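You operate a simulated robot arm through the tools that you are given. There is no shell and no other tool. Be economical: measure what you need, move in short steps, check, and stop when the job is done.

You run a simulated two-armed robot. Do the job below in one go: nothing can be reset, and whatever is moved stays where it is left.

## Task
Cap the upright pipe and pump it up to 40 psi, holding the pump steady.
Fine: orange cap in, swing clamp and yellow bleed lever shut, green inlet lever open; shut the green inlet lever when the pointer is there. Leave it under pressure; the red end cap stays on the bench.

It is judged by the outcome, as a careful person would: the job done as asked, and still so three seconds after it is handed in. It fails if anything else is knocked over, pushed out of place, dropped, spilled or broken. A push-on lid holds only when it is set on centred and level and pressed home; a screw cap is set on level and turned clockwise until tight.

## Robot
Two 7-joint arms with two-finger parallel grippers on one trunk, on a base that drives. Base frame: it is fixed to the floor where the robot stands at the start and does not move with it; the origin is under the middle of the robot, x ahead of it, y to its left, z up. Readings come in mm, degrees, newtons and seconds.
The left shoulder is at the start at [51, 182, 1181], the right one opposite. With the tool pointing down near the work surface each hand reaches from about 260 to 720 mm from the robot's upright axis, wherever it stands, measured 20 degrees to its own side. Places, roughly: green inlet lever [600, 0, 1000]; pump gauge [800, -100, 1000]; pump lever [600, -200, 1100]; swing clamp [800, -100, 1100]; upright black pipe [700, 0, 1000]; yellow bleed lever [700, 0, 1000]. Payload 3.91 kg a hand.
The TCP of each hand is the grasp point between the finger pads, 30 mm short of the fingertips. In the tool frame z runs along the fingers and y along their closing line. The gripper opens to 110 mm. The fingers are 20 mm wide and 10 mm thick; the gripper's body (48 by 112 mm) begins 55 mm behind the TCP.
Orientation is that of the tool frame in the base frame, as a unit quaternion [w, x, y, z]. With the fingers straight down and closing along the base's y, the tool's x points along the base's -x, its y along +y and its z along -z.

## Interface
- The arms move only by the tool step_arm. It takes "left_steps", "right_steps" or both (then of equal length, played together; a hand with none holds still); each is one flat list of numbers, 7 for each row, row after row: the shift along the base's x, y, z in units of 20 mm (1.0 is 20 mm), then the turn, a rotation vector about the base's x, y, z in units of 6 degrees (1.0 is 6 degrees), then the finger opening in mm, from 0 to 110. In form: [x, y, z, rx, ry, rz, claw, x, y, z, rx, ry, rz, claw, ...]. A call has 1 to 8 rows; each row shifts and turns the commanded pose from where the row before left it. A call with a number of a shift or a turn outside -1 to 1 is refused whole. A row lasts 0.2 s, in which the tool goes at most 50 mm and 8.6 degrees; a call with a longer step from one row to the next is refused whole, and so is a gripper value outside its range. A pose out of reach is approached as far as the arm can. The call stops where the force on the tool passes 80 N (or 10 N more than at its start, if that is more) or the arm is blocked; 0.2 s more then pass. Each finger travels about 72 mm/s and halts on what it meets, pressing with about 29 N; the grip force reading is that of the motor and also rises with nothing between the fingers. The clock runs only during rows and for 0.2 s after the last one: add rows that do not move to give the fingers time. It gives the time, the measured TCP pose, the force on the tool (base axes), the opening and the grip force at its end, in the units of the frame above (readings bear some noise), with the torque about the TCP (base axes, N m) and any sound that the robot's microphone picked up.
- Cameras (640 x 400 px; columns grow to the right, rows downward): "scene" is now at [185.1, -11.6, 1424]; the picture's right is [-0.14, -0.99, 0.00], its down [-0.10, 0.01, -1.00] and it looks along [0.99, -0.14, -0.10] (base axes); focal length 214 px, centre (320, 200). "left" rides on the left gripper at [72, -17, -103] in its tool frame; the picture's right is [0.23, 0.97, 0.00], its down [-0.76, 0.18, -0.62] and it looks along [-0.61, 0.14, 0.78] (tool axes); focal length 222 px, centre (320, 200). "right" rides on the right gripper at [72, 17, -103] in its tool frame; the picture's right is [-0.23, 0.97, 0.00], its down [-0.76, -0.18, -0.62] and it looks along [-0.61, -0.14, 0.78] (tool axes); focal length 222 px, centre (320, 200). There is no depth. A picture from a camera that has moved, and an enlarged one, comes with that camera's place and axes in the base frame and with its lens.
- get_image(camera): a new picture of that camera. It takes no simulated time.
- move_column(by): slides the trunk up (or, below 0, down) by that many mm; the arms and the scene camera ride with it, the base frame stays. It gives what a move gives, with no picture.
- drive_base(legs): drives the robot by 1 to 6 legs, each [ahead, left, turn to the left] in mm, mm and degrees, along the robot's own axes; the way and the turn of a leg run together, so that a leg with both is an arc; at most 1500 mm and 180 degrees a leg. The arms and the cameras ride along, it lands a little off, and it stops where it bumps. It gives what a move gives.
- turn_head(pan, tilt): turns the head with the scene camera to pan (to the left, within 80 degrees either way) and tilt (down, from -29 to 69), counted from straight ahead of the robot. It gives what a move gives.
- zoom(camera, box): a new picture of the part [left, top, right, bottom] of that camera's present view, enlarged. It takes no simulated time.
- close_job(): hands the job in; it is judged then, once.

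Go step by step. Nothing tells you exact positions but the pictures and the camera data: compare them with the known pose of the tool, close in by small moves and look again before you grip or let go. The budget is 120 turns and 100 pictures, counting those below and the enlarged ones. Unless the task says otherwise, let go and move clear before handing in, and close with one line.

The tools are called after "Request:" as a command line: name --argument value ..., lists and objects as JSON in quotes. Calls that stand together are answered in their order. step_arm: Moves the arms, as the interface text tells. Its arguments: {"type":"object","properties":{"left_steps":{"type":"array"},"right_steps":{"type":"array"}},"required":[]} The other tools are called the same way: move_column (by) slides the trunk up or down; drive_base (legs) drives the base; turn_head (pan, tilt) turns the head that bears the scene camera; get_image (camera) takes a picture; zoom (camera, box) takes an enlarged picture of a part of a camera's view; close_job () hands the job in.

At the start:

```text
time: 0.0
left_tcp_pos: [414.2, 120.2, 1372.1]
left_tool_rot: [0.001, 0.0, 1.0, 0.0]
left_wrist_force: [-0.1, 0.1, 0.7]
left_torque: [-0.02, 0.02, -0.01]
left_finger_gap: 109.8
left_gripper_force: 0.0
right_tcp_pos: [266.2, -148.6, 1376.1]
right_tool_rot: [-0.004, 0.005, 1.0, 0.0]
right_wrist_force: [78.9, -32.7, -11.0]
right_torque: [3.78, 8.03, 2.18]
right_finger_gap: 110.0
right_gripper_force: 0.0
trunk travel left (down, up): [-440.0, 74.0]
robot x, y, heading: [-1.0, 4.8, 0.1]
head pan, tilt: [0.6, 59.3]
```

scene: 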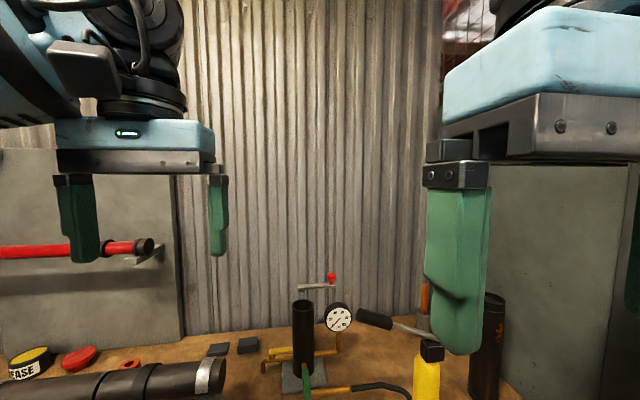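
right: 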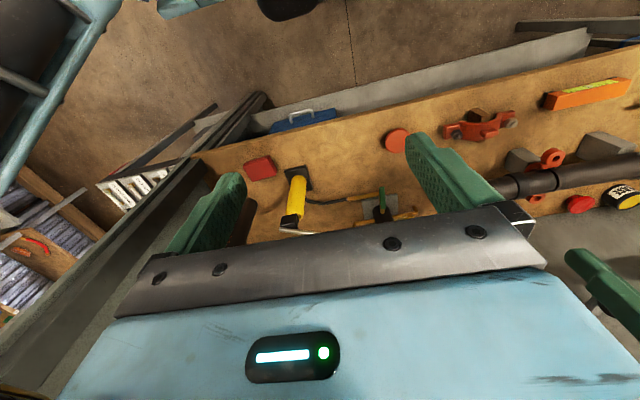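
left: 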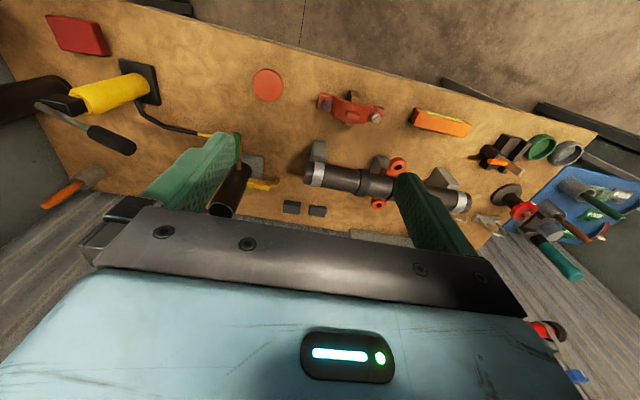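

The scene camera looks nearly level, so the bench is at the bottom of the picture. I tilt the head to see the work properly.

Request:
turn_head --pan -5 --tilt 35

Request:
get_image --camera "scene"

```text
time: 0.9
left_tcp_pos: [415.4, 122.1, 1371.8]
left_tool_rot: [0.002, 0.0, 1.0, -0.001]
left_wrist_force: [0.2, 0.6, 0.0]
left_torque: [0.02, -0.04, -0.02]
left_finger_gap: 110.1
left_gripper_force: 0.0
right_tcp_pos: [269.2, -150.2, 1373.5]
right_tool_rot: [-0.006, 0.008, 1.0, -0.001]
right_wrist_force: [51.6, -32.0, -34.8]
right_torque: [3.24, 2.57, 2.4]
right_finger_gap: 110.1
right_gripper_force: 0.1
trunk travel left (down, up): [-440.0, 74.0]
robot x, y, heading: [0.1, 0.6, -0.1]
head pan, tilt: [-5.0, 35.0]
```

```text
96 pictures are left
camera scene: at [185.7, -13.2, 1418.5], right [-0.16, -0.99, 0.0], down [-0.15, 0.02, -0.99], along [0.98, -0.16, -0.16], focal length 214 px, centre (320, 200)
```

scene: 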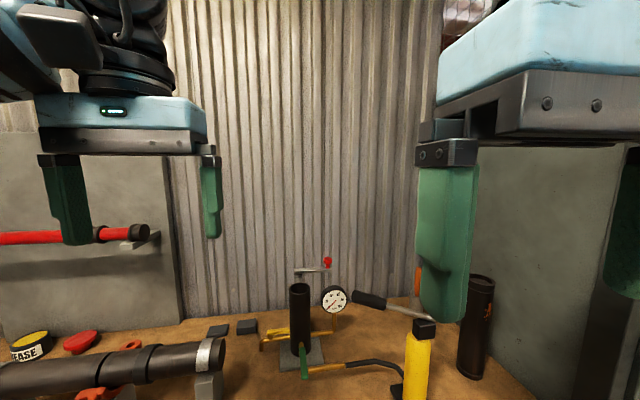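

The right hand is pressing on the head and blocking it (force +x, −y). I move the right hand forward and outward to free it.

Request:
step_arm --right_steps '[0.5, -1, 0, 0, 0, 0, 110, 0.5, -1, 0, 0, 0, 0, 110, 0.5, -1, 0, 0, 0, 0, 110, 0, -1, 0, 0, 0, 0, 110, 0, -1, 0, 0, 0, 0, 110]'

Request:
turn_head --pan -5 --tilt 35

Request:
get_image --camera "scene"

```text
time: 2.1
left_tcp_pos: [414.7, 121.1, 1371.8]
left_tool_rot: [0.001, -0.001, 1.0, 0.0]
left_wrist_force: [0.9, -0.3, -0.5]
left_torque: [0.02, 0.0, -0.01]
left_finger_gap: 110.0
left_gripper_force: 0.1
right_tcp_pos: [299.9, -233.6, 1353.0]
right_tool_rot: [-0.003, 0.005, 1.0, 0.002]
right_wrist_force: [0.5, 0.0, -0.5]
right_torque: [0.03, 0.06, 0.03]
right_finger_gap: 109.9
right_gripper_force: 0.0
right hand out of reach, approached as far as the arm can: row 3, 4, 5
trunk travel left (down, up): [-440.0, 74.0]
robot x, y, heading: [-0.3, 0.9, 0.0]
head pan, tilt: [-5.0, 35.0]
```

```text
time: 2.7
left_tcp_pos: [415.7, 120.8, 1372.4]
left_tool_rot: [0.001, 0.0, 1.0, -0.001]
left_wrist_force: [-0.4, -0.5, 0.5]
left_torque: [-0.01, -0.02, 0.01]
left_finger_gap: 109.9
left_gripper_force: 0.0
right_tcp_pos: [300.7, -232.7, 1350.9]
right_tool_rot: [-0.004, 0.005, 1.0, 0.0]
right_wrist_force: [-0.1, -0.2, -0.7]
right_torque: [0.0, -0.02, 0.02]
right_finger_gap: 110.1
right_gripper_force: 0.1
trunk travel left (down, up): [-440.0, 74.0]
robot x, y, heading: [-1.7, 0.8, -0.1]
head pan, tilt: [-5.0, 35.0]
```

```text
95 pictures are left
camera scene: at [181.8, -6.2, 1376.6], right [-0.09, -1.0, 0.0], down [-0.57, 0.05, -0.82], along [0.82, -0.07, -0.57], focal length 214 px, centre (320, 200)
```

scene: 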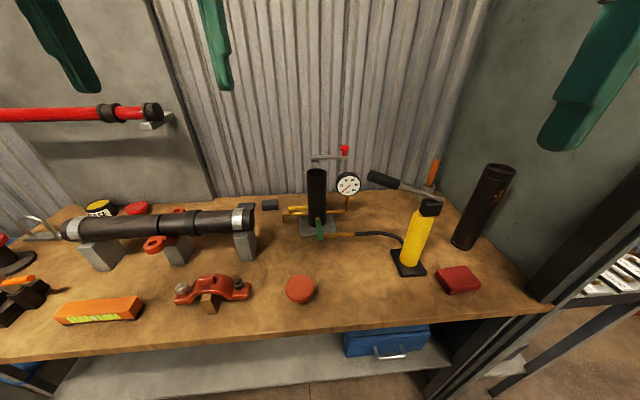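

Now the whole bench is visible. I zoom on the rig, pump, and cap.

Request:
zoom --camera "scene" --box '[260, 140, 460, 265]'

Request:
zoom --camera "scene" --box '[60, 190, 340, 365]'

```text
3.20 times, centred on (360, 202) of scene
camera zoom: at [181.8, -6.2, 1376.6], right [-0.09, -1.0, 0.0], down [-0.57, 0.05, -0.82], along [0.82, -0.07, -0.57], focal length 686 px, centre (192, 192)
```

zoom: 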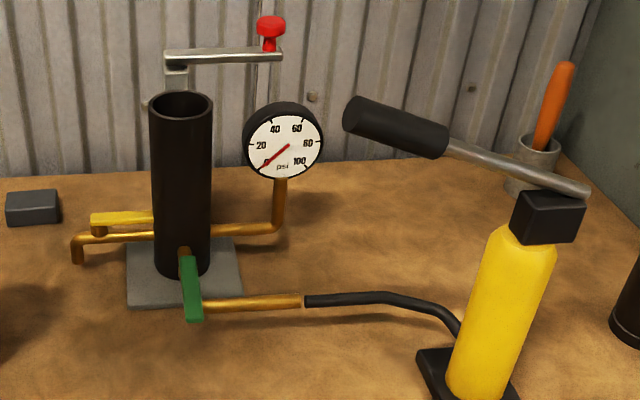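

```text
2.29 times, centred on (200, 278) of scene
camera zoom: at [181.8, -6.2, 1376.6], right [-0.09, -1.0, 0.0], down [-0.57, 0.05, -0.82], along [0.82, -0.07, -0.57], focal length 490 px, centre (594, 23)
```

zoom: 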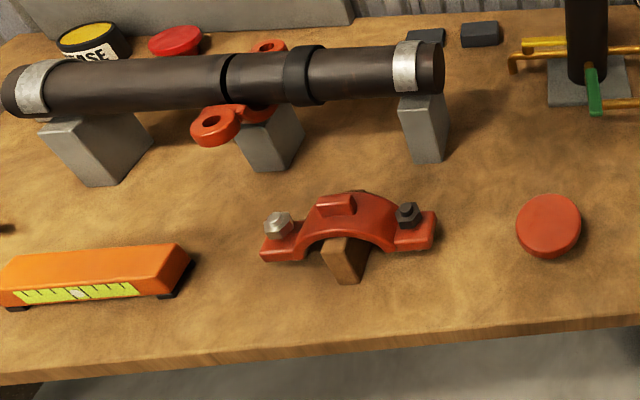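

Estimates: pipe about [693,−39], top ≈1110; orange cap about [470,15,940]; pump about [535,−265]. I check the room between base and bench before driving closer.

Request:
turn_head --pan 0 --tilt 69

Request:
get_image --camera "scene"

Request:
get_image --camera "left"

Request:
get_image --camera "right"

```text
time: 3.7
left_tcp_pos: [414.1, 121.8, 1372.4]
left_tool_rot: [0.001, 0.001, 1.0, -0.001]
left_wrist_force: [-0.1, -0.9, 0.1]
left_torque: [0.0, 0.03, -0.03]
left_finger_gap: 110.1
left_gripper_force: 0.0
right_tcp_pos: [300.7, -232.7, 1350.6]
right_tool_rot: [-0.004, 0.005, 1.0, 0.001]
right_wrist_force: [-0.3, -0.2, 0.9]
right_torque: [0.0, 0.01, 0.0]
right_finger_gap: 110.2
right_gripper_force: 0.1
trunk travel left (down, up): [-440.0, 74.0]
robot x, y, heading: [2.1, 0.6, 0.1]
head pan, tilt: [0.0, 68.8]
```

```text
92 pictures are left
camera scene: at [150.0, 1.5, 1333.0], right [0.0, -1.0, 0.0], down [-0.93, 0.0, -0.36], along [0.36, 0.0, -0.93], focal length 214 px, centre (320, 200)
```

scene: 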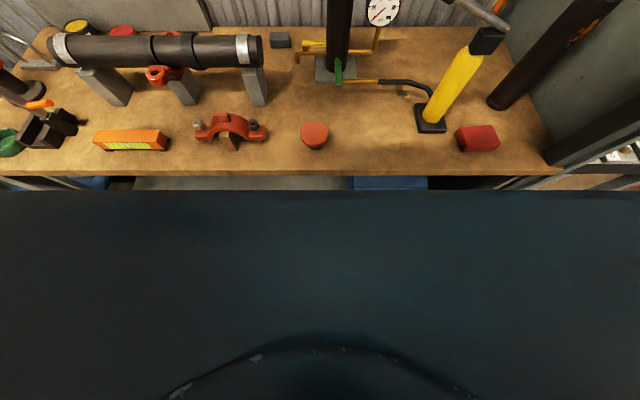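

```text
91 pictures are left
camera left: at [341.5, 103.3, 1476.5], right [-0.23, 0.97, 0.0], down [0.76, 0.18, 0.62], along [0.61, 0.14, -0.78], focal length 222 px, centre (320, 200)
```

left: 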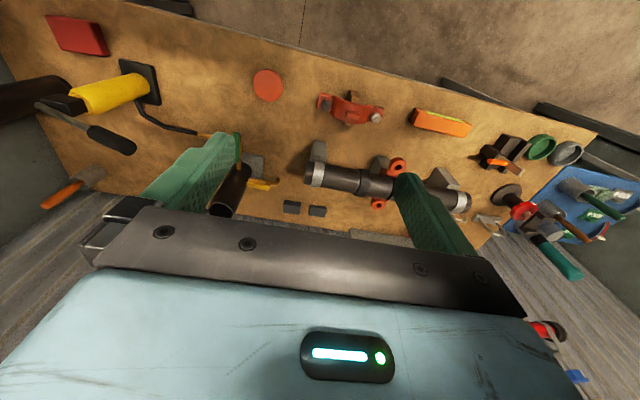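

```text
90 pictures are left
camera right: at [229.2, -214.4, 1455.1], right [0.24, 0.97, 0.0], down [0.76, -0.19, 0.62], along [0.6, -0.15, -0.79], focal length 222 px, centre (320, 200)
```

right: 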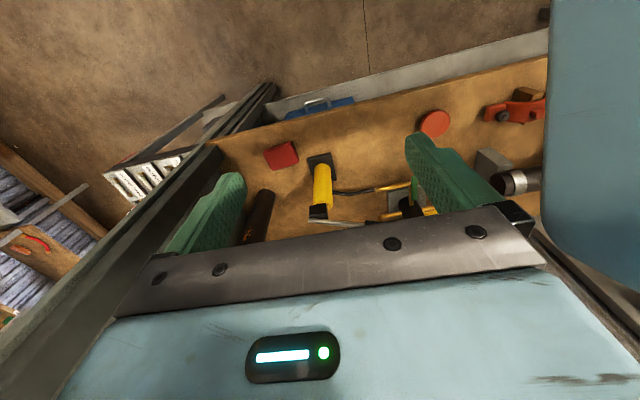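

The bench front edge is about x=370–385. I drive forward a little (70 mm) for reach and look at the clearance again.

Request:
drive_base --legs '[[70, 0, 0]]'

Request:
turn_head --pan -5 --tilt 40

Request:
get_image --camera "scene"

```text
time: 4.7
left_tcp_pos: [483.8, 121.5, 1373.1]
left_tool_rot: [0.0, -0.001, 1.0, 0.0]
left_wrist_force: [0.0, 0.0, -0.3]
left_torque: [0.04, 0.04, 0.0]
left_finger_gap: 109.9
left_gripper_force: 0.1
right_tcp_pos: [369.4, -232.5, 1350.5]
right_tool_rot: [-0.005, 0.005, 1.0, 0.0]
right_wrist_force: [-0.5, 0.8, -0.3]
right_torque: [-0.04, 0.0, 0.03]
right_finger_gap: 110.1
right_gripper_force: 0.0
trunk travel left (down, up): [-440.0, 74.0]
robot x, y, heading: [70.7, 1.4, 0.1]
head pan, tilt: [0.0, 68.8]
```

```text
time: 5.6
left_tcp_pos: [482.9, 122.1, 1372.9]
left_tool_rot: [0.001, 0.0, 1.0, -0.001]
left_wrist_force: [0.3, 0.2, 0.6]
left_torque: [0.0, 0.0, -0.02]
left_finger_gap: 109.8
left_gripper_force: 0.0
right_tcp_pos: [368.0, -231.4, 1349.7]
right_tool_rot: [-0.003, 0.005, 1.0, 0.0]
right_wrist_force: [-0.2, 0.6, -1.3]
right_torque: [-0.01, -0.04, -0.04]
right_finger_gap: 109.9
right_gripper_force: 0.1
trunk travel left (down, up): [-440.0, 74.0]
robot x, y, heading: [66.7, 0.3, 0.1]
head pan, tilt: [-5.0, 40.0]
```

```text
89 pictures are left
camera scene: at [246.7, -5.8, 1369.1], right [-0.09, -1.0, 0.0], down [-0.64, 0.06, -0.77], along [0.76, -0.07, -0.64], focal length 214 px, centre (320, 200)
```

scene: 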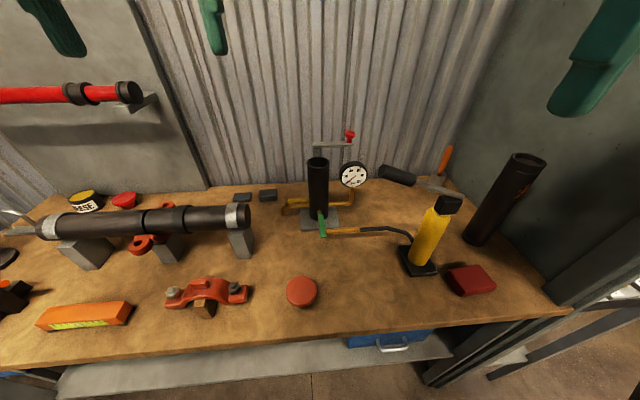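

Drive is fine. I bring the left hand over the orange cap, staying high, to look at it and the rig from its camera.

Request:
step_arm --left_steps '[0, -0.8, -1, 0, 0, 0, 110, 0, -0.8, -1, 0, 0, 0, 110, 0, -0.8, -1, 0, 0, 0, 110, 0, -0.8, -1, 0, 0, 0, 110, -0.2, -0.8, -1, 0, 0, 0, 110, -0.2, -0.8, -1, 0, 0, 0, 110, -0.2, -0.5, -1, 0, 0, 0, 110]'

Request:
get_image --camera "left"

```text
time: 7.2
left_tcp_pos: [472.6, 17.0, 1232.5]
left_tool_rot: [0.001, 0.0, 1.0, 0.0]
left_wrist_force: [-0.1, -0.4, -0.6]
left_torque: [-0.01, 0.02, 0.01]
left_finger_gap: 110.2
left_gripper_force: 0.1
right_tcp_pos: [369.8, -231.9, 1350.1]
right_tool_rot: [-0.005, 0.005, 1.0, 0.001]
right_wrist_force: [0.7, 0.3, 0.1]
right_torque: [-0.01, -0.01, -0.01]
right_finger_gap: 109.9
right_gripper_force: 0.0
trunk travel left (down, up): [-440.0, 74.0]
robot x, y, heading: [66.8, 2.3, 0.0]
head pan, tilt: [-5.0, 40.0]
```

```text
88 pictures are left
camera left: at [398.3, -1.9, 1336.0], right [-0.23, 0.97, 0.0], down [0.76, 0.18, 0.62], along [0.61, 0.14, -0.78], focal length 222 px, centre (320, 200)
```

left: 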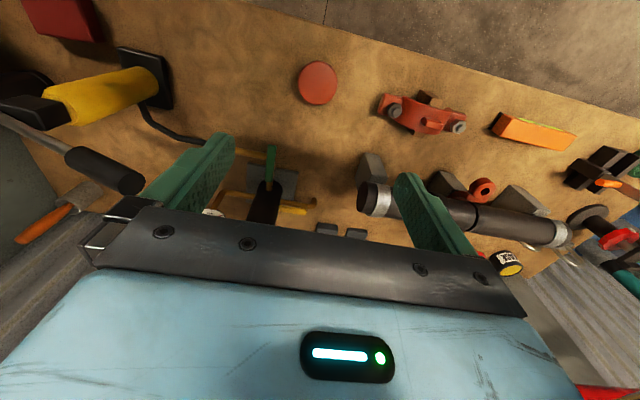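

Cap seen near [474,12], ~66 mm across. I go lower over it for a better fix.

Request:
step_arm --left_steps '[0, -0.2, -1, 0, 0, 0, 110, 0, 0, -1, 0, 0, 0, 110, 0, 0, -1, 0, 0, 0, 110, 0, 0, -1, 0, 0, 0, 110, 0, 0, -1, 0, 0, 0, 110, 0, 0, -1, 0, 0, 0, 110, 0, 0, -1, 0, 0, 0, 110, 0, 0, -1, 0, 0, 0, 110]'

Request:
step_arm --left_steps '[0, 0, -1, 0, 0, 0, 110, 0, 0, -1, 0, 0, 0, 110, 0, 0, -1, 0, 0, 0, 110]'

Request:
get_image --camera "left"

Request:
zoom --camera "scene" --box '[260, 260, 340, 310]'

```text
time: 9.0
left_tcp_pos: [473.2, 11.9, 1072.6]
left_tool_rot: [0.001, -0.001, 1.0, -0.001]
left_wrist_force: [-0.6, 0.5, 0.3]
left_torque: [0.04, -0.01, 0.02]
left_finger_gap: 109.8
left_gripper_force: 0.1
right_tcp_pos: [369.3, -232.4, 1350.2]
right_tool_rot: [-0.004, 0.006, 1.0, 0.0]
right_wrist_force: [0.6, 0.0, -0.1]
right_torque: [0.02, 0.0, 0.01]
right_finger_gap: 110.1
right_gripper_force: 0.0
trunk travel left (down, up): [-440.0, 74.0]
robot x, y, heading: [69.0, -0.0, 0.3]
head pan, tilt: [-5.0, 40.0]
```

```text
time: 9.8
left_tcp_pos: [471.5, 12.1, 1011.4]
left_tool_rot: [0.001, 0.0, 1.0, -0.001]
left_wrist_force: [-0.3, 0.5, -0.2]
left_torque: [-0.01, 0.0, 0.0]
left_finger_gap: 110.2
left_gripper_force: 0.0
right_tcp_pos: [369.0, -231.4, 1350.9]
right_tool_rot: [-0.004, 0.006, 1.0, 0.001]
right_wrist_force: [0.9, 0.4, -0.3]
right_torque: [0.05, -0.01, -0.03]
right_finger_gap: 109.9
right_gripper_force: 0.0
trunk travel left (down, up): [-440.0, 74.0]
robot x, y, heading: [64.5, -0.0, -0.3]
head pan, tilt: [-5.0, 40.0]
```

```text
87 pictures are left
camera left: at [398.1, -6.7, 1116.1], right [-0.23, 0.97, 0.0], down [0.76, 0.18, 0.62], along [0.61, 0.14, -0.78], focal length 222 px, centre (320, 200)
```

left: 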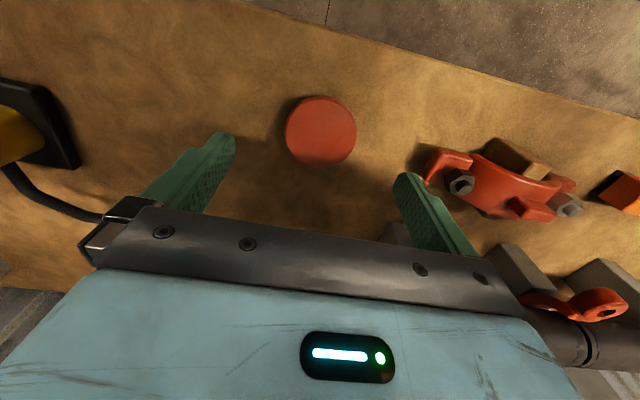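

```text
8.00 times, centred on (300, 285) of scene
camera zoom: at [247.4, -5.7, 1369.0], right [-0.09, -1.0, 0.0], down [-0.64, 0.06, -0.77], along [0.76, -0.07, -0.64], focal length 1716 px, centre (480, -480)
```

zoom: 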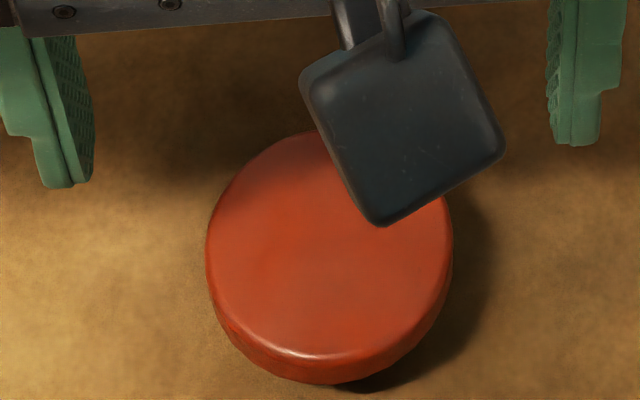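

Triangulation now gives the cap at about [479,12.5], top near z≈900. I centre and descend around it with open fingers, then feel for the bench.

Request:
step_arm --left_steps '[0.35, 0, -1, 0, 0, 0, 110, 0, 0, -1, 0, 0, 0, 110, 0, 0, -1, 0, 0, 0, 110]'

Request:
get_image --camera "left"

Request:
zoom --camera "scene" --box '[240, 235, 360, 310]'

```text
time: 10.6
left_tcp_pos: [479.2, 11.5, 951.2]
left_tool_rot: [0.001, 0.0, 1.0, 0.0]
left_wrist_force: [-0.3, -0.4, -0.6]
left_torque: [-0.02, -0.03, 0.01]
left_finger_gap: 109.9
left_gripper_force: 0.1
right_tcp_pos: [368.8, -233.4, 1350.0]
right_tool_rot: [-0.006, 0.005, 1.0, 0.002]
right_wrist_force: [0.5, -0.3, -0.5]
right_torque: [0.01, 0.03, -0.03]
right_finger_gap: 110.2
right_gripper_force: 0.1
trunk travel left (down, up): [-440.0, 74.0]
robot x, y, heading: [68.4, -2.9, 0.1]
head pan, tilt: [-5.0, 40.0]
```

```text
85 pictures are left
camera left: at [405.3, -6.0, 1056.3], right [-0.23, 0.97, 0.0], down [0.76, 0.18, 0.62], along [0.61, 0.14, -0.78], focal length 222 px, centre (320, 200)
```

left: 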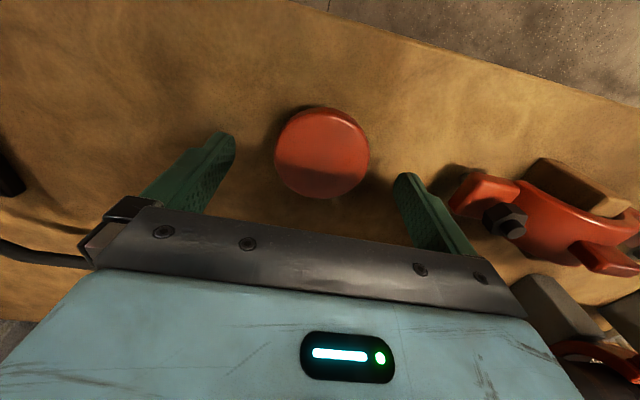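

```text
5.33 times, centred on (300, 272) of scene
camera zoom: at [247.4, -5.7, 1369.0], right [-0.09, -1.0, 0.0], down [-0.64, 0.06, -0.77], along [0.76, -0.07, -0.64], focal length 1144 px, centre (427, -187)
```

zoom: 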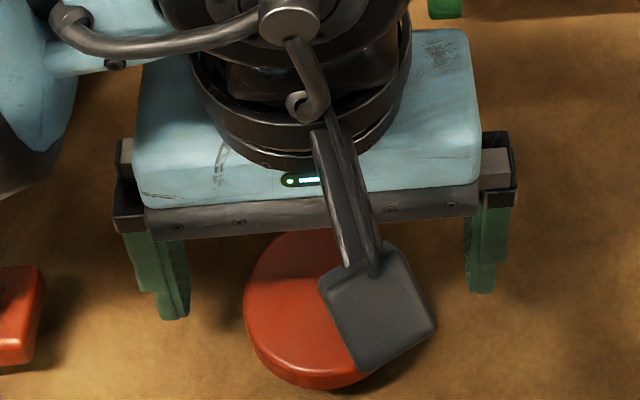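

Centred well. I descend in small steps looking for contact.

Request:
step_arm --left_steps '[-0.1, 0, -0.3, 0, 0, 0, 110, 0, 0, -0.3, 0, 0, 0, 110, 0, 0, -0.3, 0, 0, 0, 110]'

Request:
get_image --camera "left"

```text
time: 11.4
left_tcp_pos: [475.7, 12.8, 934.4]
left_tool_rot: [0.001, 0.0, 1.0, 0.0]
left_wrist_force: [-0.7, -0.1, -0.4]
left_torque: [0.0, 0.01, 0.03]
left_finger_gap: 110.1
left_gripper_force: 0.0
right_tcp_pos: [369.3, -232.3, 1350.9]
right_tool_rot: [-0.005, 0.006, 1.0, 0.001]
right_wrist_force: [0.4, 0.1, 0.1]
right_torque: [0.02, 0.0, 0.0]
right_finger_gap: 109.9
right_gripper_force: 0.1
trunk travel left (down, up): [-440.0, 74.0]
robot x, y, heading: [70.6, -1.0, -0.1]
head pan, tilt: [-5.0, 40.0]
```

```text
83 pictures are left
camera left: at [403.4, -6.0, 1038.3], right [-0.23, 0.97, 0.0], down [0.76, 0.18, 0.62], along [0.61, 0.14, -0.78], focal length 222 px, centre (320, 200)
```

left: 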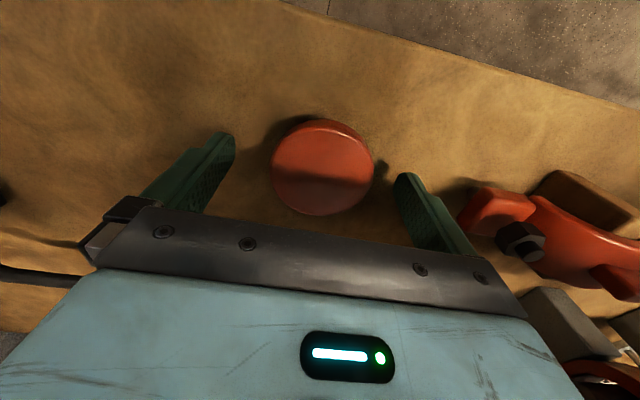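

Request:
step_arm --left_steps '[0.1, 0, -0.3, 0, 0, 0, 110, 0, 0, -0.25, 0, 0, 0, 110, 0, 0, -0.25, 0, 0, 0, 110]'

Request:
get_image --camera "left"

Request:
zoom --camera "scene" --box '[240, 235, 360, 310]'

```text
time: 12.2
left_tcp_pos: [477.0, 12.4, 917.8]
left_tool_rot: [0.001, -0.001, 1.0, 0.0]
left_wrist_force: [-0.3, 0.7, -0.4]
left_torque: [-0.03, -0.01, 0.02]
left_finger_gap: 110.1
left_gripper_force: 0.1
right_tcp_pos: [369.2, -232.0, 1349.9]
right_tool_rot: [-0.005, 0.005, 1.0, 0.001]
right_wrist_force: [0.0, -0.2, 0.2]
right_torque: [-0.01, -0.02, -0.01]
right_finger_gap: 109.8
right_gripper_force: 0.2
trunk travel left (down, up): [-440.0, 74.0]
robot x, y, heading: [66.3, 1.6, -0.0]
head pan, tilt: [-5.0, 40.0]
```

```text
82 pictures are left
camera left: at [405.2, -6.3, 1021.9], right [-0.23, 0.97, 0.0], down [0.76, 0.18, 0.62], along [0.61, 0.14, -0.78], focal length 222 px, centre (320, 200)
```

left: 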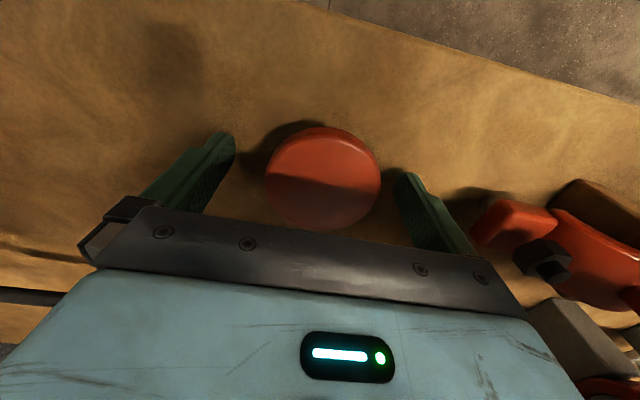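

```text
5.33 times, centred on (300, 272) of scene
camera zoom: at [247.3, -5.8, 1369.0], right [-0.09, -1.0, 0.0], down [-0.64, 0.06, -0.77], along [0.76, -0.07, -0.64], focal length 1144 px, centre (427, -187)
```

zoom: 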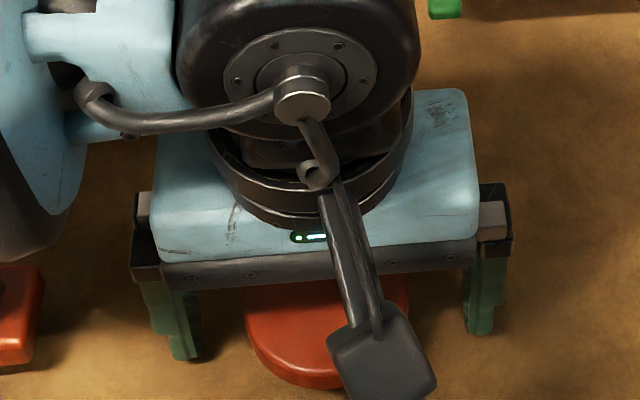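

Request:
step_arm --left_steps '[0, 0, -0.15, 0, 0, 0, 110, 0, 0, -0.15, 0, 0, 0, 110, 0, 0, 0, 0, 0, 0, 110]'

```text
time: 13.0
left_tcp_pos: [478.6, 11.9, 911.6]
left_tool_rot: [0.001, -0.001, 1.0, -0.001]
left_wrist_force: [1.7, -0.3, 0.3]
left_torque: [-0.01, 0.01, 0.0]
left_finger_gap: 110.2
left_gripper_force: 0.1
right_tcp_pos: [369.0, -232.2, 1350.5]
right_tool_rot: [-0.004, 0.006, 1.0, 0.0]
right_wrist_force: [0.3, -0.8, 0.4]
right_torque: [0.03, 0.01, -0.02]
right_finger_gap: 110.2
right_gripper_force: 0.0
trunk travel left (down, up): [-440.0, 74.0]
robot x, y, heading: [69.2, -1.3, -0.1]
head pan, tilt: [-5.0, 40.0]
```

Request:
step_arm --left_steps '[0, 0, -0.15, 0, 0, 0, 110, 0, 0, -0.1, 0, 0, 0, 110, 0, 0, 0, 0, 0, 0, 110]'

```text
time: 13.8
left_tcp_pos: [479.1, 11.9, 910.9]
left_tool_rot: [0.002, -0.001, 1.0, -0.001]
left_wrist_force: [-0.3, 3.2, 25.4]
left_torque: [1.6, 0.23, -0.06]
left_finger_gap: 110.0
left_gripper_force: 0.1
right_tcp_pos: [367.3, -231.9, 1352.3]
right_tool_rot: [-0.003, 0.005, 1.0, 0.001]
right_wrist_force: [-0.4, 0.6, 0.7]
right_torque: [-0.04, 0.02, 0.01]
right_finger_gap: 109.9
right_gripper_force: 0.2
trunk travel left (down, up): [-440.0, 74.0]
robot x, y, heading: [66.5, -0.1, -0.2]
head pan, tilt: [-5.0, 40.0]
```

Bench contact at TCP z≈911, so bench top ≈881 and the cap's top ≈908. I back off 4 mm and grip the cap.

Request:
step_arm --left_steps '[0, 0, 0.3, 0, 0, 0, 110, 0, 0, 0, 0, 0, 0, 80, 0, 0, 0, 0, 0, 0, 55, 0, 0, 0, 0, 0, 0, 55, 0, 0, 0, 0, 0, 0, 55]'

Request:
get_image --camera "left"

```text
time: 15.0
left_tcp_pos: [478.5, 11.3, 913.5]
left_tool_rot: [0.001, -0.001, 1.0, 0.001]
left_wrist_force: [0.0, -0.7, 0.0]
left_torque: [-0.02, 0.05, 0.03]
left_finger_gap: 66.8
left_gripper_force: 29.0
right_tcp_pos: [368.7, -232.5, 1351.5]
right_tool_rot: [-0.004, 0.006, 1.0, 0.0]
right_wrist_force: [-0.6, -0.3, -0.5]
right_torque: [0.02, 0.01, -0.03]
right_finger_gap: 109.9
right_gripper_force: 0.1
trunk travel left (down, up): [-440.0, 74.0]
robot x, y, heading: [69.6, -3.2, -0.0]
head pan, tilt: [-5.0, 40.0]
```

```text
80 pictures are left
camera left: at [405.2, -6.6, 1017.2], right [-0.23, 0.97, 0.0], down [0.76, 0.18, 0.62], along [0.61, 0.14, -0.78], focal length 222 px, centre (320, 200)
```

left: 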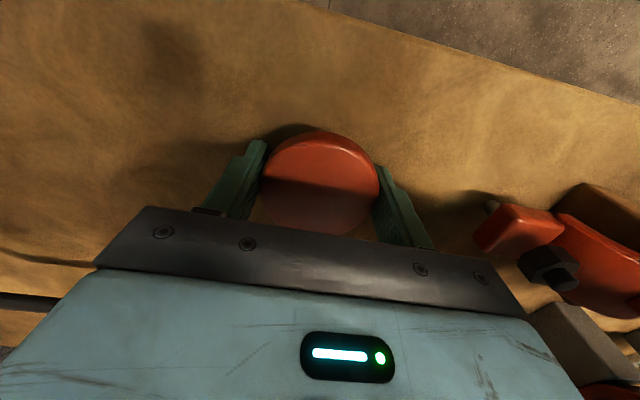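

Cap is gripped (67 mm diameter). I lift it straight up, and move the right hand forward-high to look at the rig with its camera.

Request:
step_arm --left_steps '[0, 0, 0.5, 0, 0, 0, 55, 0, 0, 1, 0, 0, 0, 55, 0, 0, 1, 0, 0, 0, 55, 0, 0, 1, 0, 0, 0, 55, 0, 0, 1, 0, 0, 0, 55, 0, 0, 1, 0, 0, 0, 55, 0, 0, 1, 0, 0, 0, 55, 0, 0, 1, 0, 0, 0, 55]' --right_steps '[1, 0.5, -0.5, 0, 0, 0, 110, 1, 0.5, -0.5, 0, 0, 0, 110, 1, 0.5, -0.5, 0, 0, 0, 110, 1, 0.5, -0.5, 0, 0, 0, 110, 1, 0.5, -0.5, 0, 0, 0, 110, 1, 0.5, -0.5, 0, 0, 0, 110, 1, 0.5, -0.5, 0, 0, 0, 110, 1, 0.5, 0, 0, 0, 0, 110]'

Request:
get_image --camera "right"

Request:
get_image --camera "scene"

```text
time: 16.8
left_tcp_pos: [478.7, 11.7, 1064.4]
left_tool_rot: [0.0, -0.001, 1.0, 0.0]
left_wrist_force: [0.6, 0.0, 0.6]
left_torque: [-0.01, -0.02, 0.0]
left_finger_gap: 54.8
left_gripper_force: 0.1
right_tcp_pos: [529.9, -151.7, 1280.3]
right_tool_rot: [-0.004, 0.005, 1.0, 0.001]
right_wrist_force: [-0.3, -0.3, -0.3]
right_torque: [-0.02, -0.01, 0.03]
right_finger_gap: 109.9
right_gripper_force: 0.1
trunk travel left (down, up): [-440.0, 74.0]
robot x, y, heading: [69.7, 0.2, 0.3]
head pan, tilt: [-5.0, 40.0]
```

```text
79 pictures are left
camera right: at [458.9, -133.6, 1384.6], right [0.24, 0.97, 0.0], down [0.76, -0.19, 0.62], along [0.6, -0.15, -0.79], focal length 222 px, centre (320, 200)
```

right: 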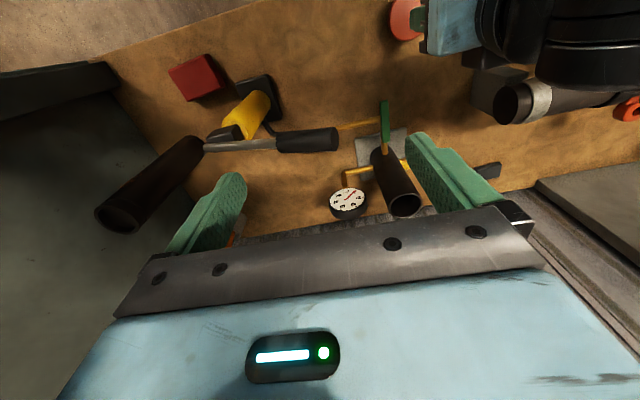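

```text
78 pictures are left
camera scene: at [247.5, -5.3, 1369.0], right [-0.09, -1.0, 0.0], down [-0.64, 0.06, -0.77], along [0.76, -0.07, -0.64], focal length 214 px, centre (320, 200)
```

scene: 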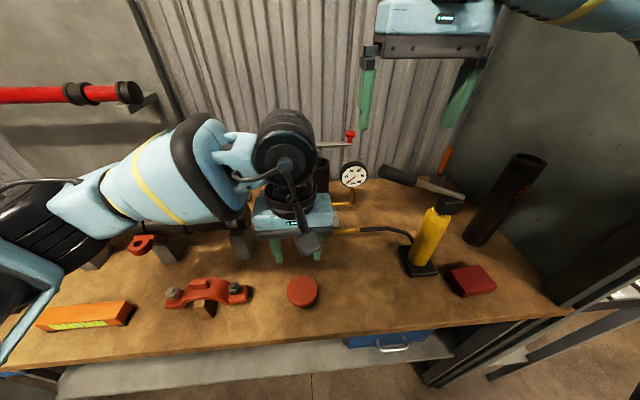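

The cap slipped out and is still standing on the bench where it was. I look at it closely from the left camera before regripping.

Request:
get_image --camera "left"

Request:
zoom --camera "scene" --box '[262, 265, 342, 315]'

```text
77 pictures are left
camera left: at [405.9, -6.1, 1167.8], right [-0.23, 0.97, 0.0], down [0.76, 0.18, 0.62], along [0.61, 0.14, -0.78], focal length 222 px, centre (320, 200)
```

left: 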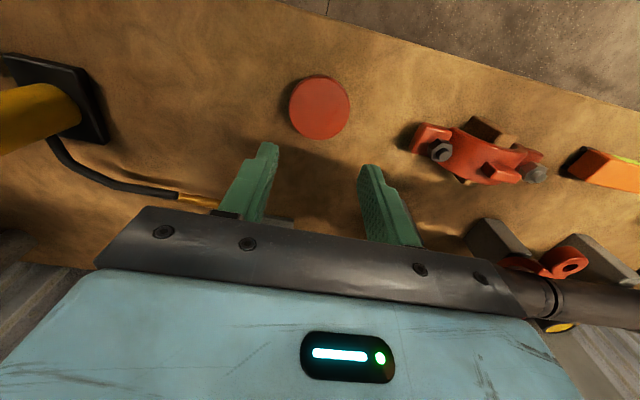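

```text
8.00 times, centred on (302, 290) of scene
camera zoom: at [247.5, -5.3, 1369.0], right [-0.09, -1.0, 0.0], down [-0.64, 0.06, -0.77], along [0.76, -0.07, -0.64], focal length 1716 px, centre (464, -520)
```

zoom: 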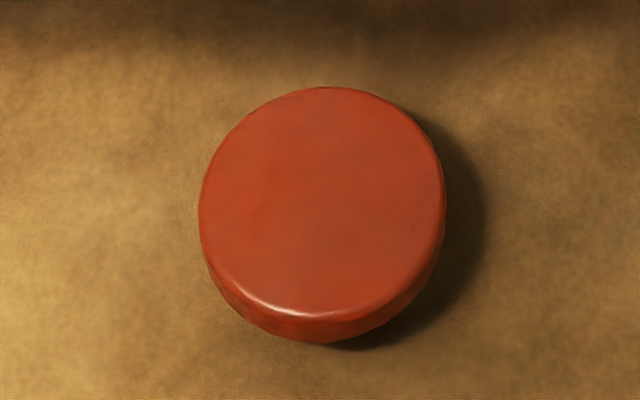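

The cap seems to sit a bit further ahead than I gripped and the hold was too shallow. I open, descend 6 mm further forward and closer to the bench, then grip and check with a small lift.

Request:
step_arm --left_steps '[0.3, 0, -1, 0, 0, 0, 110, 0, 0, -1, 0, 0, 0, 110, 0, 0, -1, 0, 0, 0, 110, 0, 0, -1, 0, 0, 0, 110, 0, 0, -1, 0, 0, 0, 110, 0, 0, -1, 0, 0, 0, 110, 0, 0, -0.8, 0, 0, 0, 110, 0, 0, -0.7, 0, 0, 0, 110]'

Request:
get_image --camera "left"

```text
time: 18.6
left_tcp_pos: [483.4, 13.1, 912.6]
left_tool_rot: [0.001, -0.001, 1.0, -0.001]
left_wrist_force: [-0.9, -0.7, -0.6]
left_torque: [-0.01, -0.03, 0.04]
left_finger_gap: 110.0
left_gripper_force: 0.1
right_tcp_pos: [527.7, -152.7, 1279.8]
right_tool_rot: [-0.004, 0.005, 1.0, 0.001]
right_wrist_force: [-0.1, -0.2, -0.5]
right_torque: [-0.01, -0.02, 0.0]
right_finger_gap: 109.9
right_gripper_force: 0.1
trunk travel left (down, up): [-440.0, 74.0]
robot x, y, heading: [69.8, 3.9, -0.1]
head pan, tilt: [-5.0, 40.0]
```

```text
75 pictures are left
camera left: at [410.8, -6.1, 1016.7], right [-0.23, 0.97, 0.0], down [0.76, 0.18, 0.62], along [0.61, 0.14, -0.78], focal length 222 px, centre (320, 200)
```

left: 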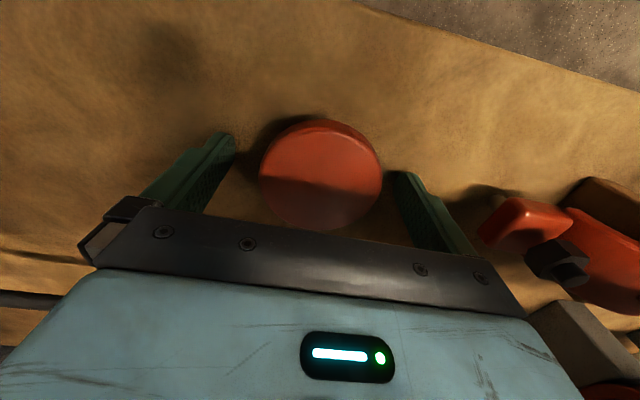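

Request:
step_arm --left_steps '[0, 0, 0, 0, 0, 0, 80, 0, 0, 0, 0, 0, 0, 50, 0, 0, 0, 0, 0, 0, 50, 0, 0, 0, 0, 0, 0, 50, 0, 0, 0.3, 0, 0, 0, 50, 0, 0, 0.3, 0, 0, 0, 50, 0, 0, 0, 0, 0, 0, 50]'

Request:
get_image --camera "left"

```text
time: 20.2
left_tcp_pos: [484.6, 11.5, 925.6]
left_tool_rot: [0.001, -0.001, 1.0, 0.0]
left_wrist_force: [0.5, -0.1, -2.3]
left_torque: [-0.02, -0.02, 0.01]
left_finger_gap: 66.9
left_gripper_force: 28.6
right_tcp_pos: [529.1, -151.5, 1280.3]
right_tool_rot: [-0.005, 0.005, 1.0, 0.001]
right_wrist_force: [0.3, 0.0, -0.4]
right_torque: [0.02, -0.02, 0.0]
right_finger_gap: 110.1
right_gripper_force: 0.0
trunk travel left (down, up): [-440.0, 74.0]
robot x, y, heading: [68.7, -3.1, -0.1]
head pan, tilt: [-5.0, 40.0]
```

```text
74 pictures are left
camera left: at [410.9, -6.2, 1029.0], right [-0.23, 0.97, 0.0], down [0.76, 0.18, 0.62], along [0.61, 0.14, -0.78], focal length 222 px, centre (320, 200)
```

left: 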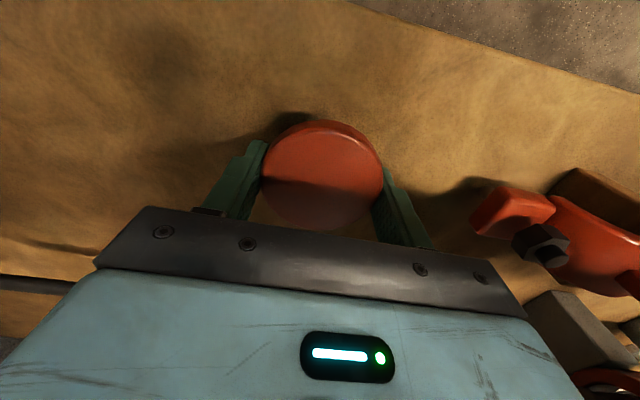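

It holds now (weight ≈2 N on the wrist). I lift slowly and re-check.

Request:
step_arm --left_steps '[0, 0, 0.5, 0, 0, 0, 50, 0, 0, 0.5, 0, 0, 0, 50, 0, 0, 0.5, 0, 0, 0, 50, 0, 0, 0.5, 0, 0, 0, 50, 0, 0, 0.5, 0, 0, 0, 50, 0, 0, 0, 0, 0, 0, 50]'

Request:
get_image --camera "left"

Request:
zoom --camera "scene" --box '[240, 220, 368, 300]'

```text
time: 21.6
left_tcp_pos: [483.5, 10.4, 974.2]
left_tool_rot: [0.0, 0.001, 1.0, 0.0]
left_wrist_force: [-0.6, 0.1, -1.6]
left_torque: [0.05, -0.01, 0.03]
left_finger_gap: 66.8
left_gripper_force: 28.8
right_tcp_pos: [529.8, -152.4, 1280.7]
right_tool_rot: [-0.005, 0.005, 1.0, 0.001]
right_wrist_force: [-0.2, 0.1, -0.5]
right_torque: [0.03, 0.02, 0.0]
right_finger_gap: 110.0
right_gripper_force: 0.1
trunk travel left (down, up): [-440.0, 74.0]
robot x, y, heading: [65.9, 1.0, -0.2]
head pan, tilt: [-5.0, 40.0]
```

```text
73 pictures are left
camera left: at [411.0, -6.6, 1079.3], right [-0.23, 0.97, 0.0], down [0.76, 0.18, 0.62], along [0.61, 0.14, -0.78], focal length 222 px, centre (320, 200)
```

left: 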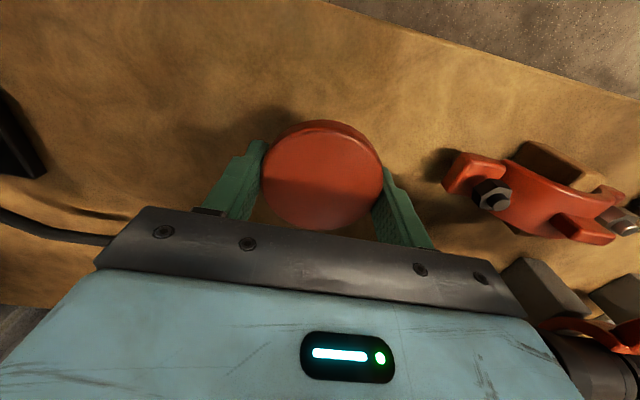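

```text
5.00 times, centred on (304, 260) of scene
camera zoom: at [247.4, -5.8, 1369.0], right [-0.09, -1.0, 0.0], down [-0.64, 0.06, -0.77], along [0.76, -0.07, -0.64], focal length 1072 px, centre (400, -100)
```

zoom: 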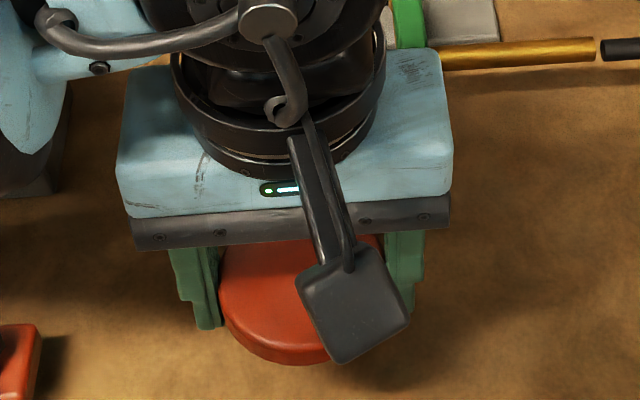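

Request:
zoom --camera "left" --box '[224, 110, 416, 230]'

```text
3.33 times, centred on (320, 170) of left
camera zoom: at [411.0, -6.6, 1079.3], right [-0.23, 0.97, 0.0], down [0.76, 0.18, 0.62], along [0.61, 0.14, -0.78], focal length 740 px, centre (320, 300)
```

zoom: 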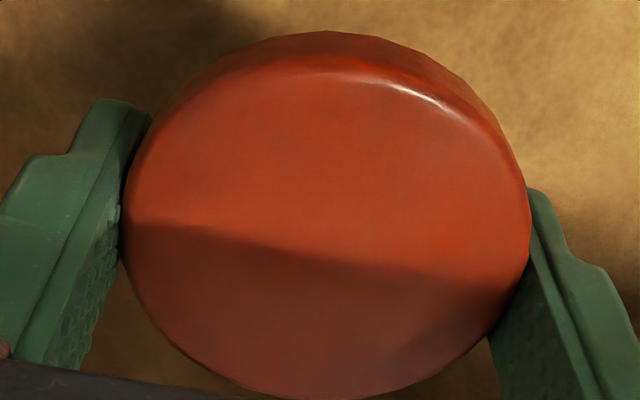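

Cap is securely held, its top at TCP height. Now I measure the pipe's top more accurately with zooms.

Request:
zoom --camera "right" --box '[310, 90, 470, 240]'

Request:
zoom --camera "scene" --box '[272, 120, 400, 200]'

```text
2.67 times, centred on (390, 165) of right
camera zoom: at [458.4, -134.1, 1384.8], right [0.24, 0.97, 0.0], down [0.76, -0.19, 0.62], along [0.6, -0.15, -0.79], focal length 592 px, centre (133, 293)
```

zoom: 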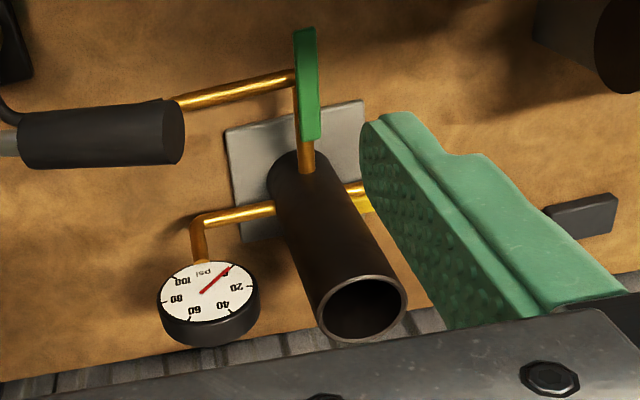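

```text
5.00 times, centred on (336, 160) of scene
camera zoom: at [247.4, -5.8, 1369.0], right [-0.09, -1.0, 0.0], down [-0.64, 0.06, -0.77], along [0.76, -0.07, -0.64], focal length 1072 px, centre (240, 400)
```

zoom: 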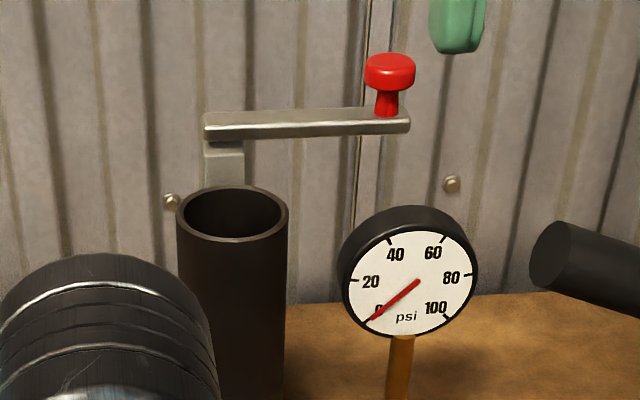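

Pipe rim: centre ≈[733,−47], top z≈1087, OD ≈57 mm. To have comfortable reach for the left hand I shift the base slightly forward and right, then view again.

Request:
drive_base --legs '[[30, -60, 0]]'

Request:
step_arm --left_steps '[0, 0, 0.7, 0, 0, 0, 50, 0, 0, 0.7, 0, 0, 0, 50, 0, 0, 0.7, 0, 0, 0, 50, 0, 0, 0.7, 0, 0, 0, 50, 0, 0, 0.7, 0, 0, 0, 50, 0, 0, 0.7, 0, 0, 0, 50, 0, 0, 0.7, 0, 0, 0, 50, 0, 0, 0.7, 0, 0, 0, 50]'

Request:
step_arm --left_steps '[0.6, 0, 0.7, 0, 0, 0, 50, 0.6, 0, 0.7, 0, 0, 0, 50, 0.6, 0, 0.7, 0, 0, 0, 50, 0.6, 0, 0.7, 0, 0, 0, 50, 0.6, 0, 0.5, 0, 0, 0, 50, 0.6, 0, 0, 0, 0, 0, 50, 0.6, 0, 0, 0, 0, 0, 50, 0.6, 0, 0, 0, 0, 0, 50]'

```text
time: 22.8
left_tcp_pos: [514.4, -49.0, 975.5]
left_tool_rot: [0.001, 0.0, 1.0, -0.001]
left_wrist_force: [0.0, -0.2, -2.8]
left_torque: [0.03, -0.04, -0.03]
left_finger_gap: 66.9
left_gripper_force: 28.9
right_tcp_pos: [559.0, -211.3, 1280.8]
right_tool_rot: [-0.005, 0.005, 1.0, 0.001]
right_wrist_force: [-0.8, -0.4, 0.5]
right_torque: [0.02, 0.06, 0.03]
right_finger_gap: 109.8
right_gripper_force: 0.2
trunk travel left (down, up): [-440.0, 74.0]
robot x, y, heading: [99.9, -56.1, 0.1]
head pan, tilt: [-5.0, 40.0]
```

```text
time: 24.6
left_tcp_pos: [514.0, -48.0, 1087.9]
left_tool_rot: [0.0, 0.001, 1.0, 0.0]
left_wrist_force: [0.0, 0.1, -1.4]
left_torque: [0.0, -0.04, 0.0]
left_finger_gap: 66.9
left_gripper_force: 28.7
right_tcp_pos: [558.9, -212.2, 1281.3]
right_tool_rot: [-0.004, 0.005, 1.0, 0.0]
right_wrist_force: [-1.0, -0.1, 0.7]
right_torque: [-0.01, 0.01, 0.0]
right_finger_gap: 110.1
right_gripper_force: 0.1
trunk travel left (down, up): [-440.0, 74.0]
robot x, y, heading: [95.7, -59.9, -0.0]
head pan, tilt: [-5.0, 40.0]
```

```text
time: 26.4
left_tcp_pos: [610.7, -48.0, 1152.3]
left_tool_rot: [0.001, 0.0, 1.0, 0.0]
left_wrist_force: [0.3, -0.5, -2.3]
left_torque: [0.0, 0.02, 0.04]
left_finger_gap: 67.0
left_gripper_force: 29.3
right_tcp_pos: [560.0, -211.8, 1280.4]
right_tool_rot: [-0.004, 0.006, 1.0, 0.001]
right_wrist_force: [0.1, 1.1, -0.6]
right_torque: [0.0, 0.03, -0.01]
right_finger_gap: 109.9
right_gripper_force: 0.0
trunk travel left (down, up): [-440.0, 74.0]
robot x, y, heading: [98.2, -59.7, -0.0]
head pan, tilt: [-5.0, 40.0]
```

Request:
step_arm --left_steps '[0.8, 0, 0, 0, 0, 0, 50, 0.8, 0, 0, 0, 0, 0, 50, 0.8, 0, 0, 0, 0, 0, 50, 0.8, 0, 0, 0, 0, 0, 50, 0.8, 0, 0, 0, 0, 0, 50, 0.8, 0, 0, 0, 0, 0, 50, 0.8, 0, 0, 0, 0, 0, 50]' --right_steps '[0, -0.8, 0, 0, 0, 0, 110, 0, -0.8, 0, 0, 0, 0, 110, 0, 0, 0, 0, 0, 0, 110, 0, 0, 0, 0, 0, 0, 110, 0, 0, 0, 0, 0, 0, 110, 0, 0, 0, 0, 0, 0, 110, 0, 0, 0, 0, 0, 0, 110]'

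Request:
get_image --camera "scene"

Request:
get_image --camera "right"

Request:
get_image --camera "left"

```text
time: 28.0
left_tcp_pos: [720.9, -48.7, 1155.0]
left_tool_rot: [0.0, 0.001, 1.0, 0.0]
left_wrist_force: [-0.7, 0.0, -2.5]
left_torque: [0.02, 0.01, 0.01]
left_finger_gap: 66.9
left_gripper_force: 28.8
right_tcp_pos: [558.8, -246.1, 1280.4]
right_tool_rot: [-0.005, 0.005, 1.0, 0.002]
right_wrist_force: [0.7, 0.0, 0.0]
right_torque: [0.02, 0.01, 0.0]
right_finger_gap: 109.9
right_gripper_force: 0.1
trunk travel left (down, up): [-440.0, 74.0]
robot x, y, heading: [98.6, -60.1, -0.0]
head pan, tilt: [-5.0, 40.0]
```

```text
68 pictures are left
camera scene: at [277.1, -67.2, 1369.1], right [-0.09, -1.0, 0.0], down [-0.64, 0.06, -0.77], along [0.76, -0.07, -0.64], focal length 214 px, centre (320, 200)
```

scene: 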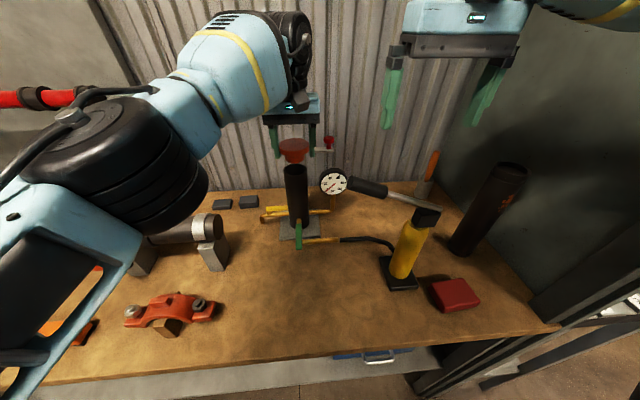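

```text
67 pictures are left
camera right: at [487.6, -227.5, 1384.9], right [0.24, 0.97, 0.0], down [0.76, -0.19, 0.62], along [0.6, -0.15, -0.79], focal length 222 px, centre (320, 200)
```

right: 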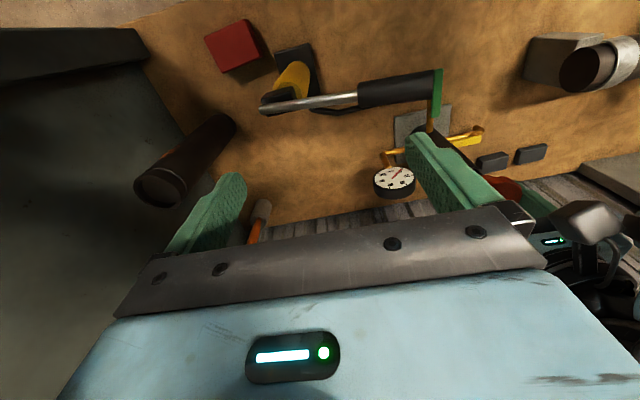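

```text
66 pictures are left
camera left: at [648.6, -67.9, 1257.8], right [-0.23, 0.97, 0.0], down [0.76, 0.18, 0.62], along [0.61, 0.14, -0.78], focal length 222 px, centre (320, 200)
```

left: 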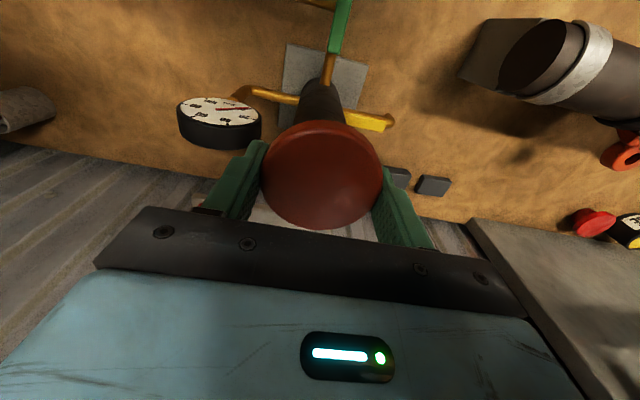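

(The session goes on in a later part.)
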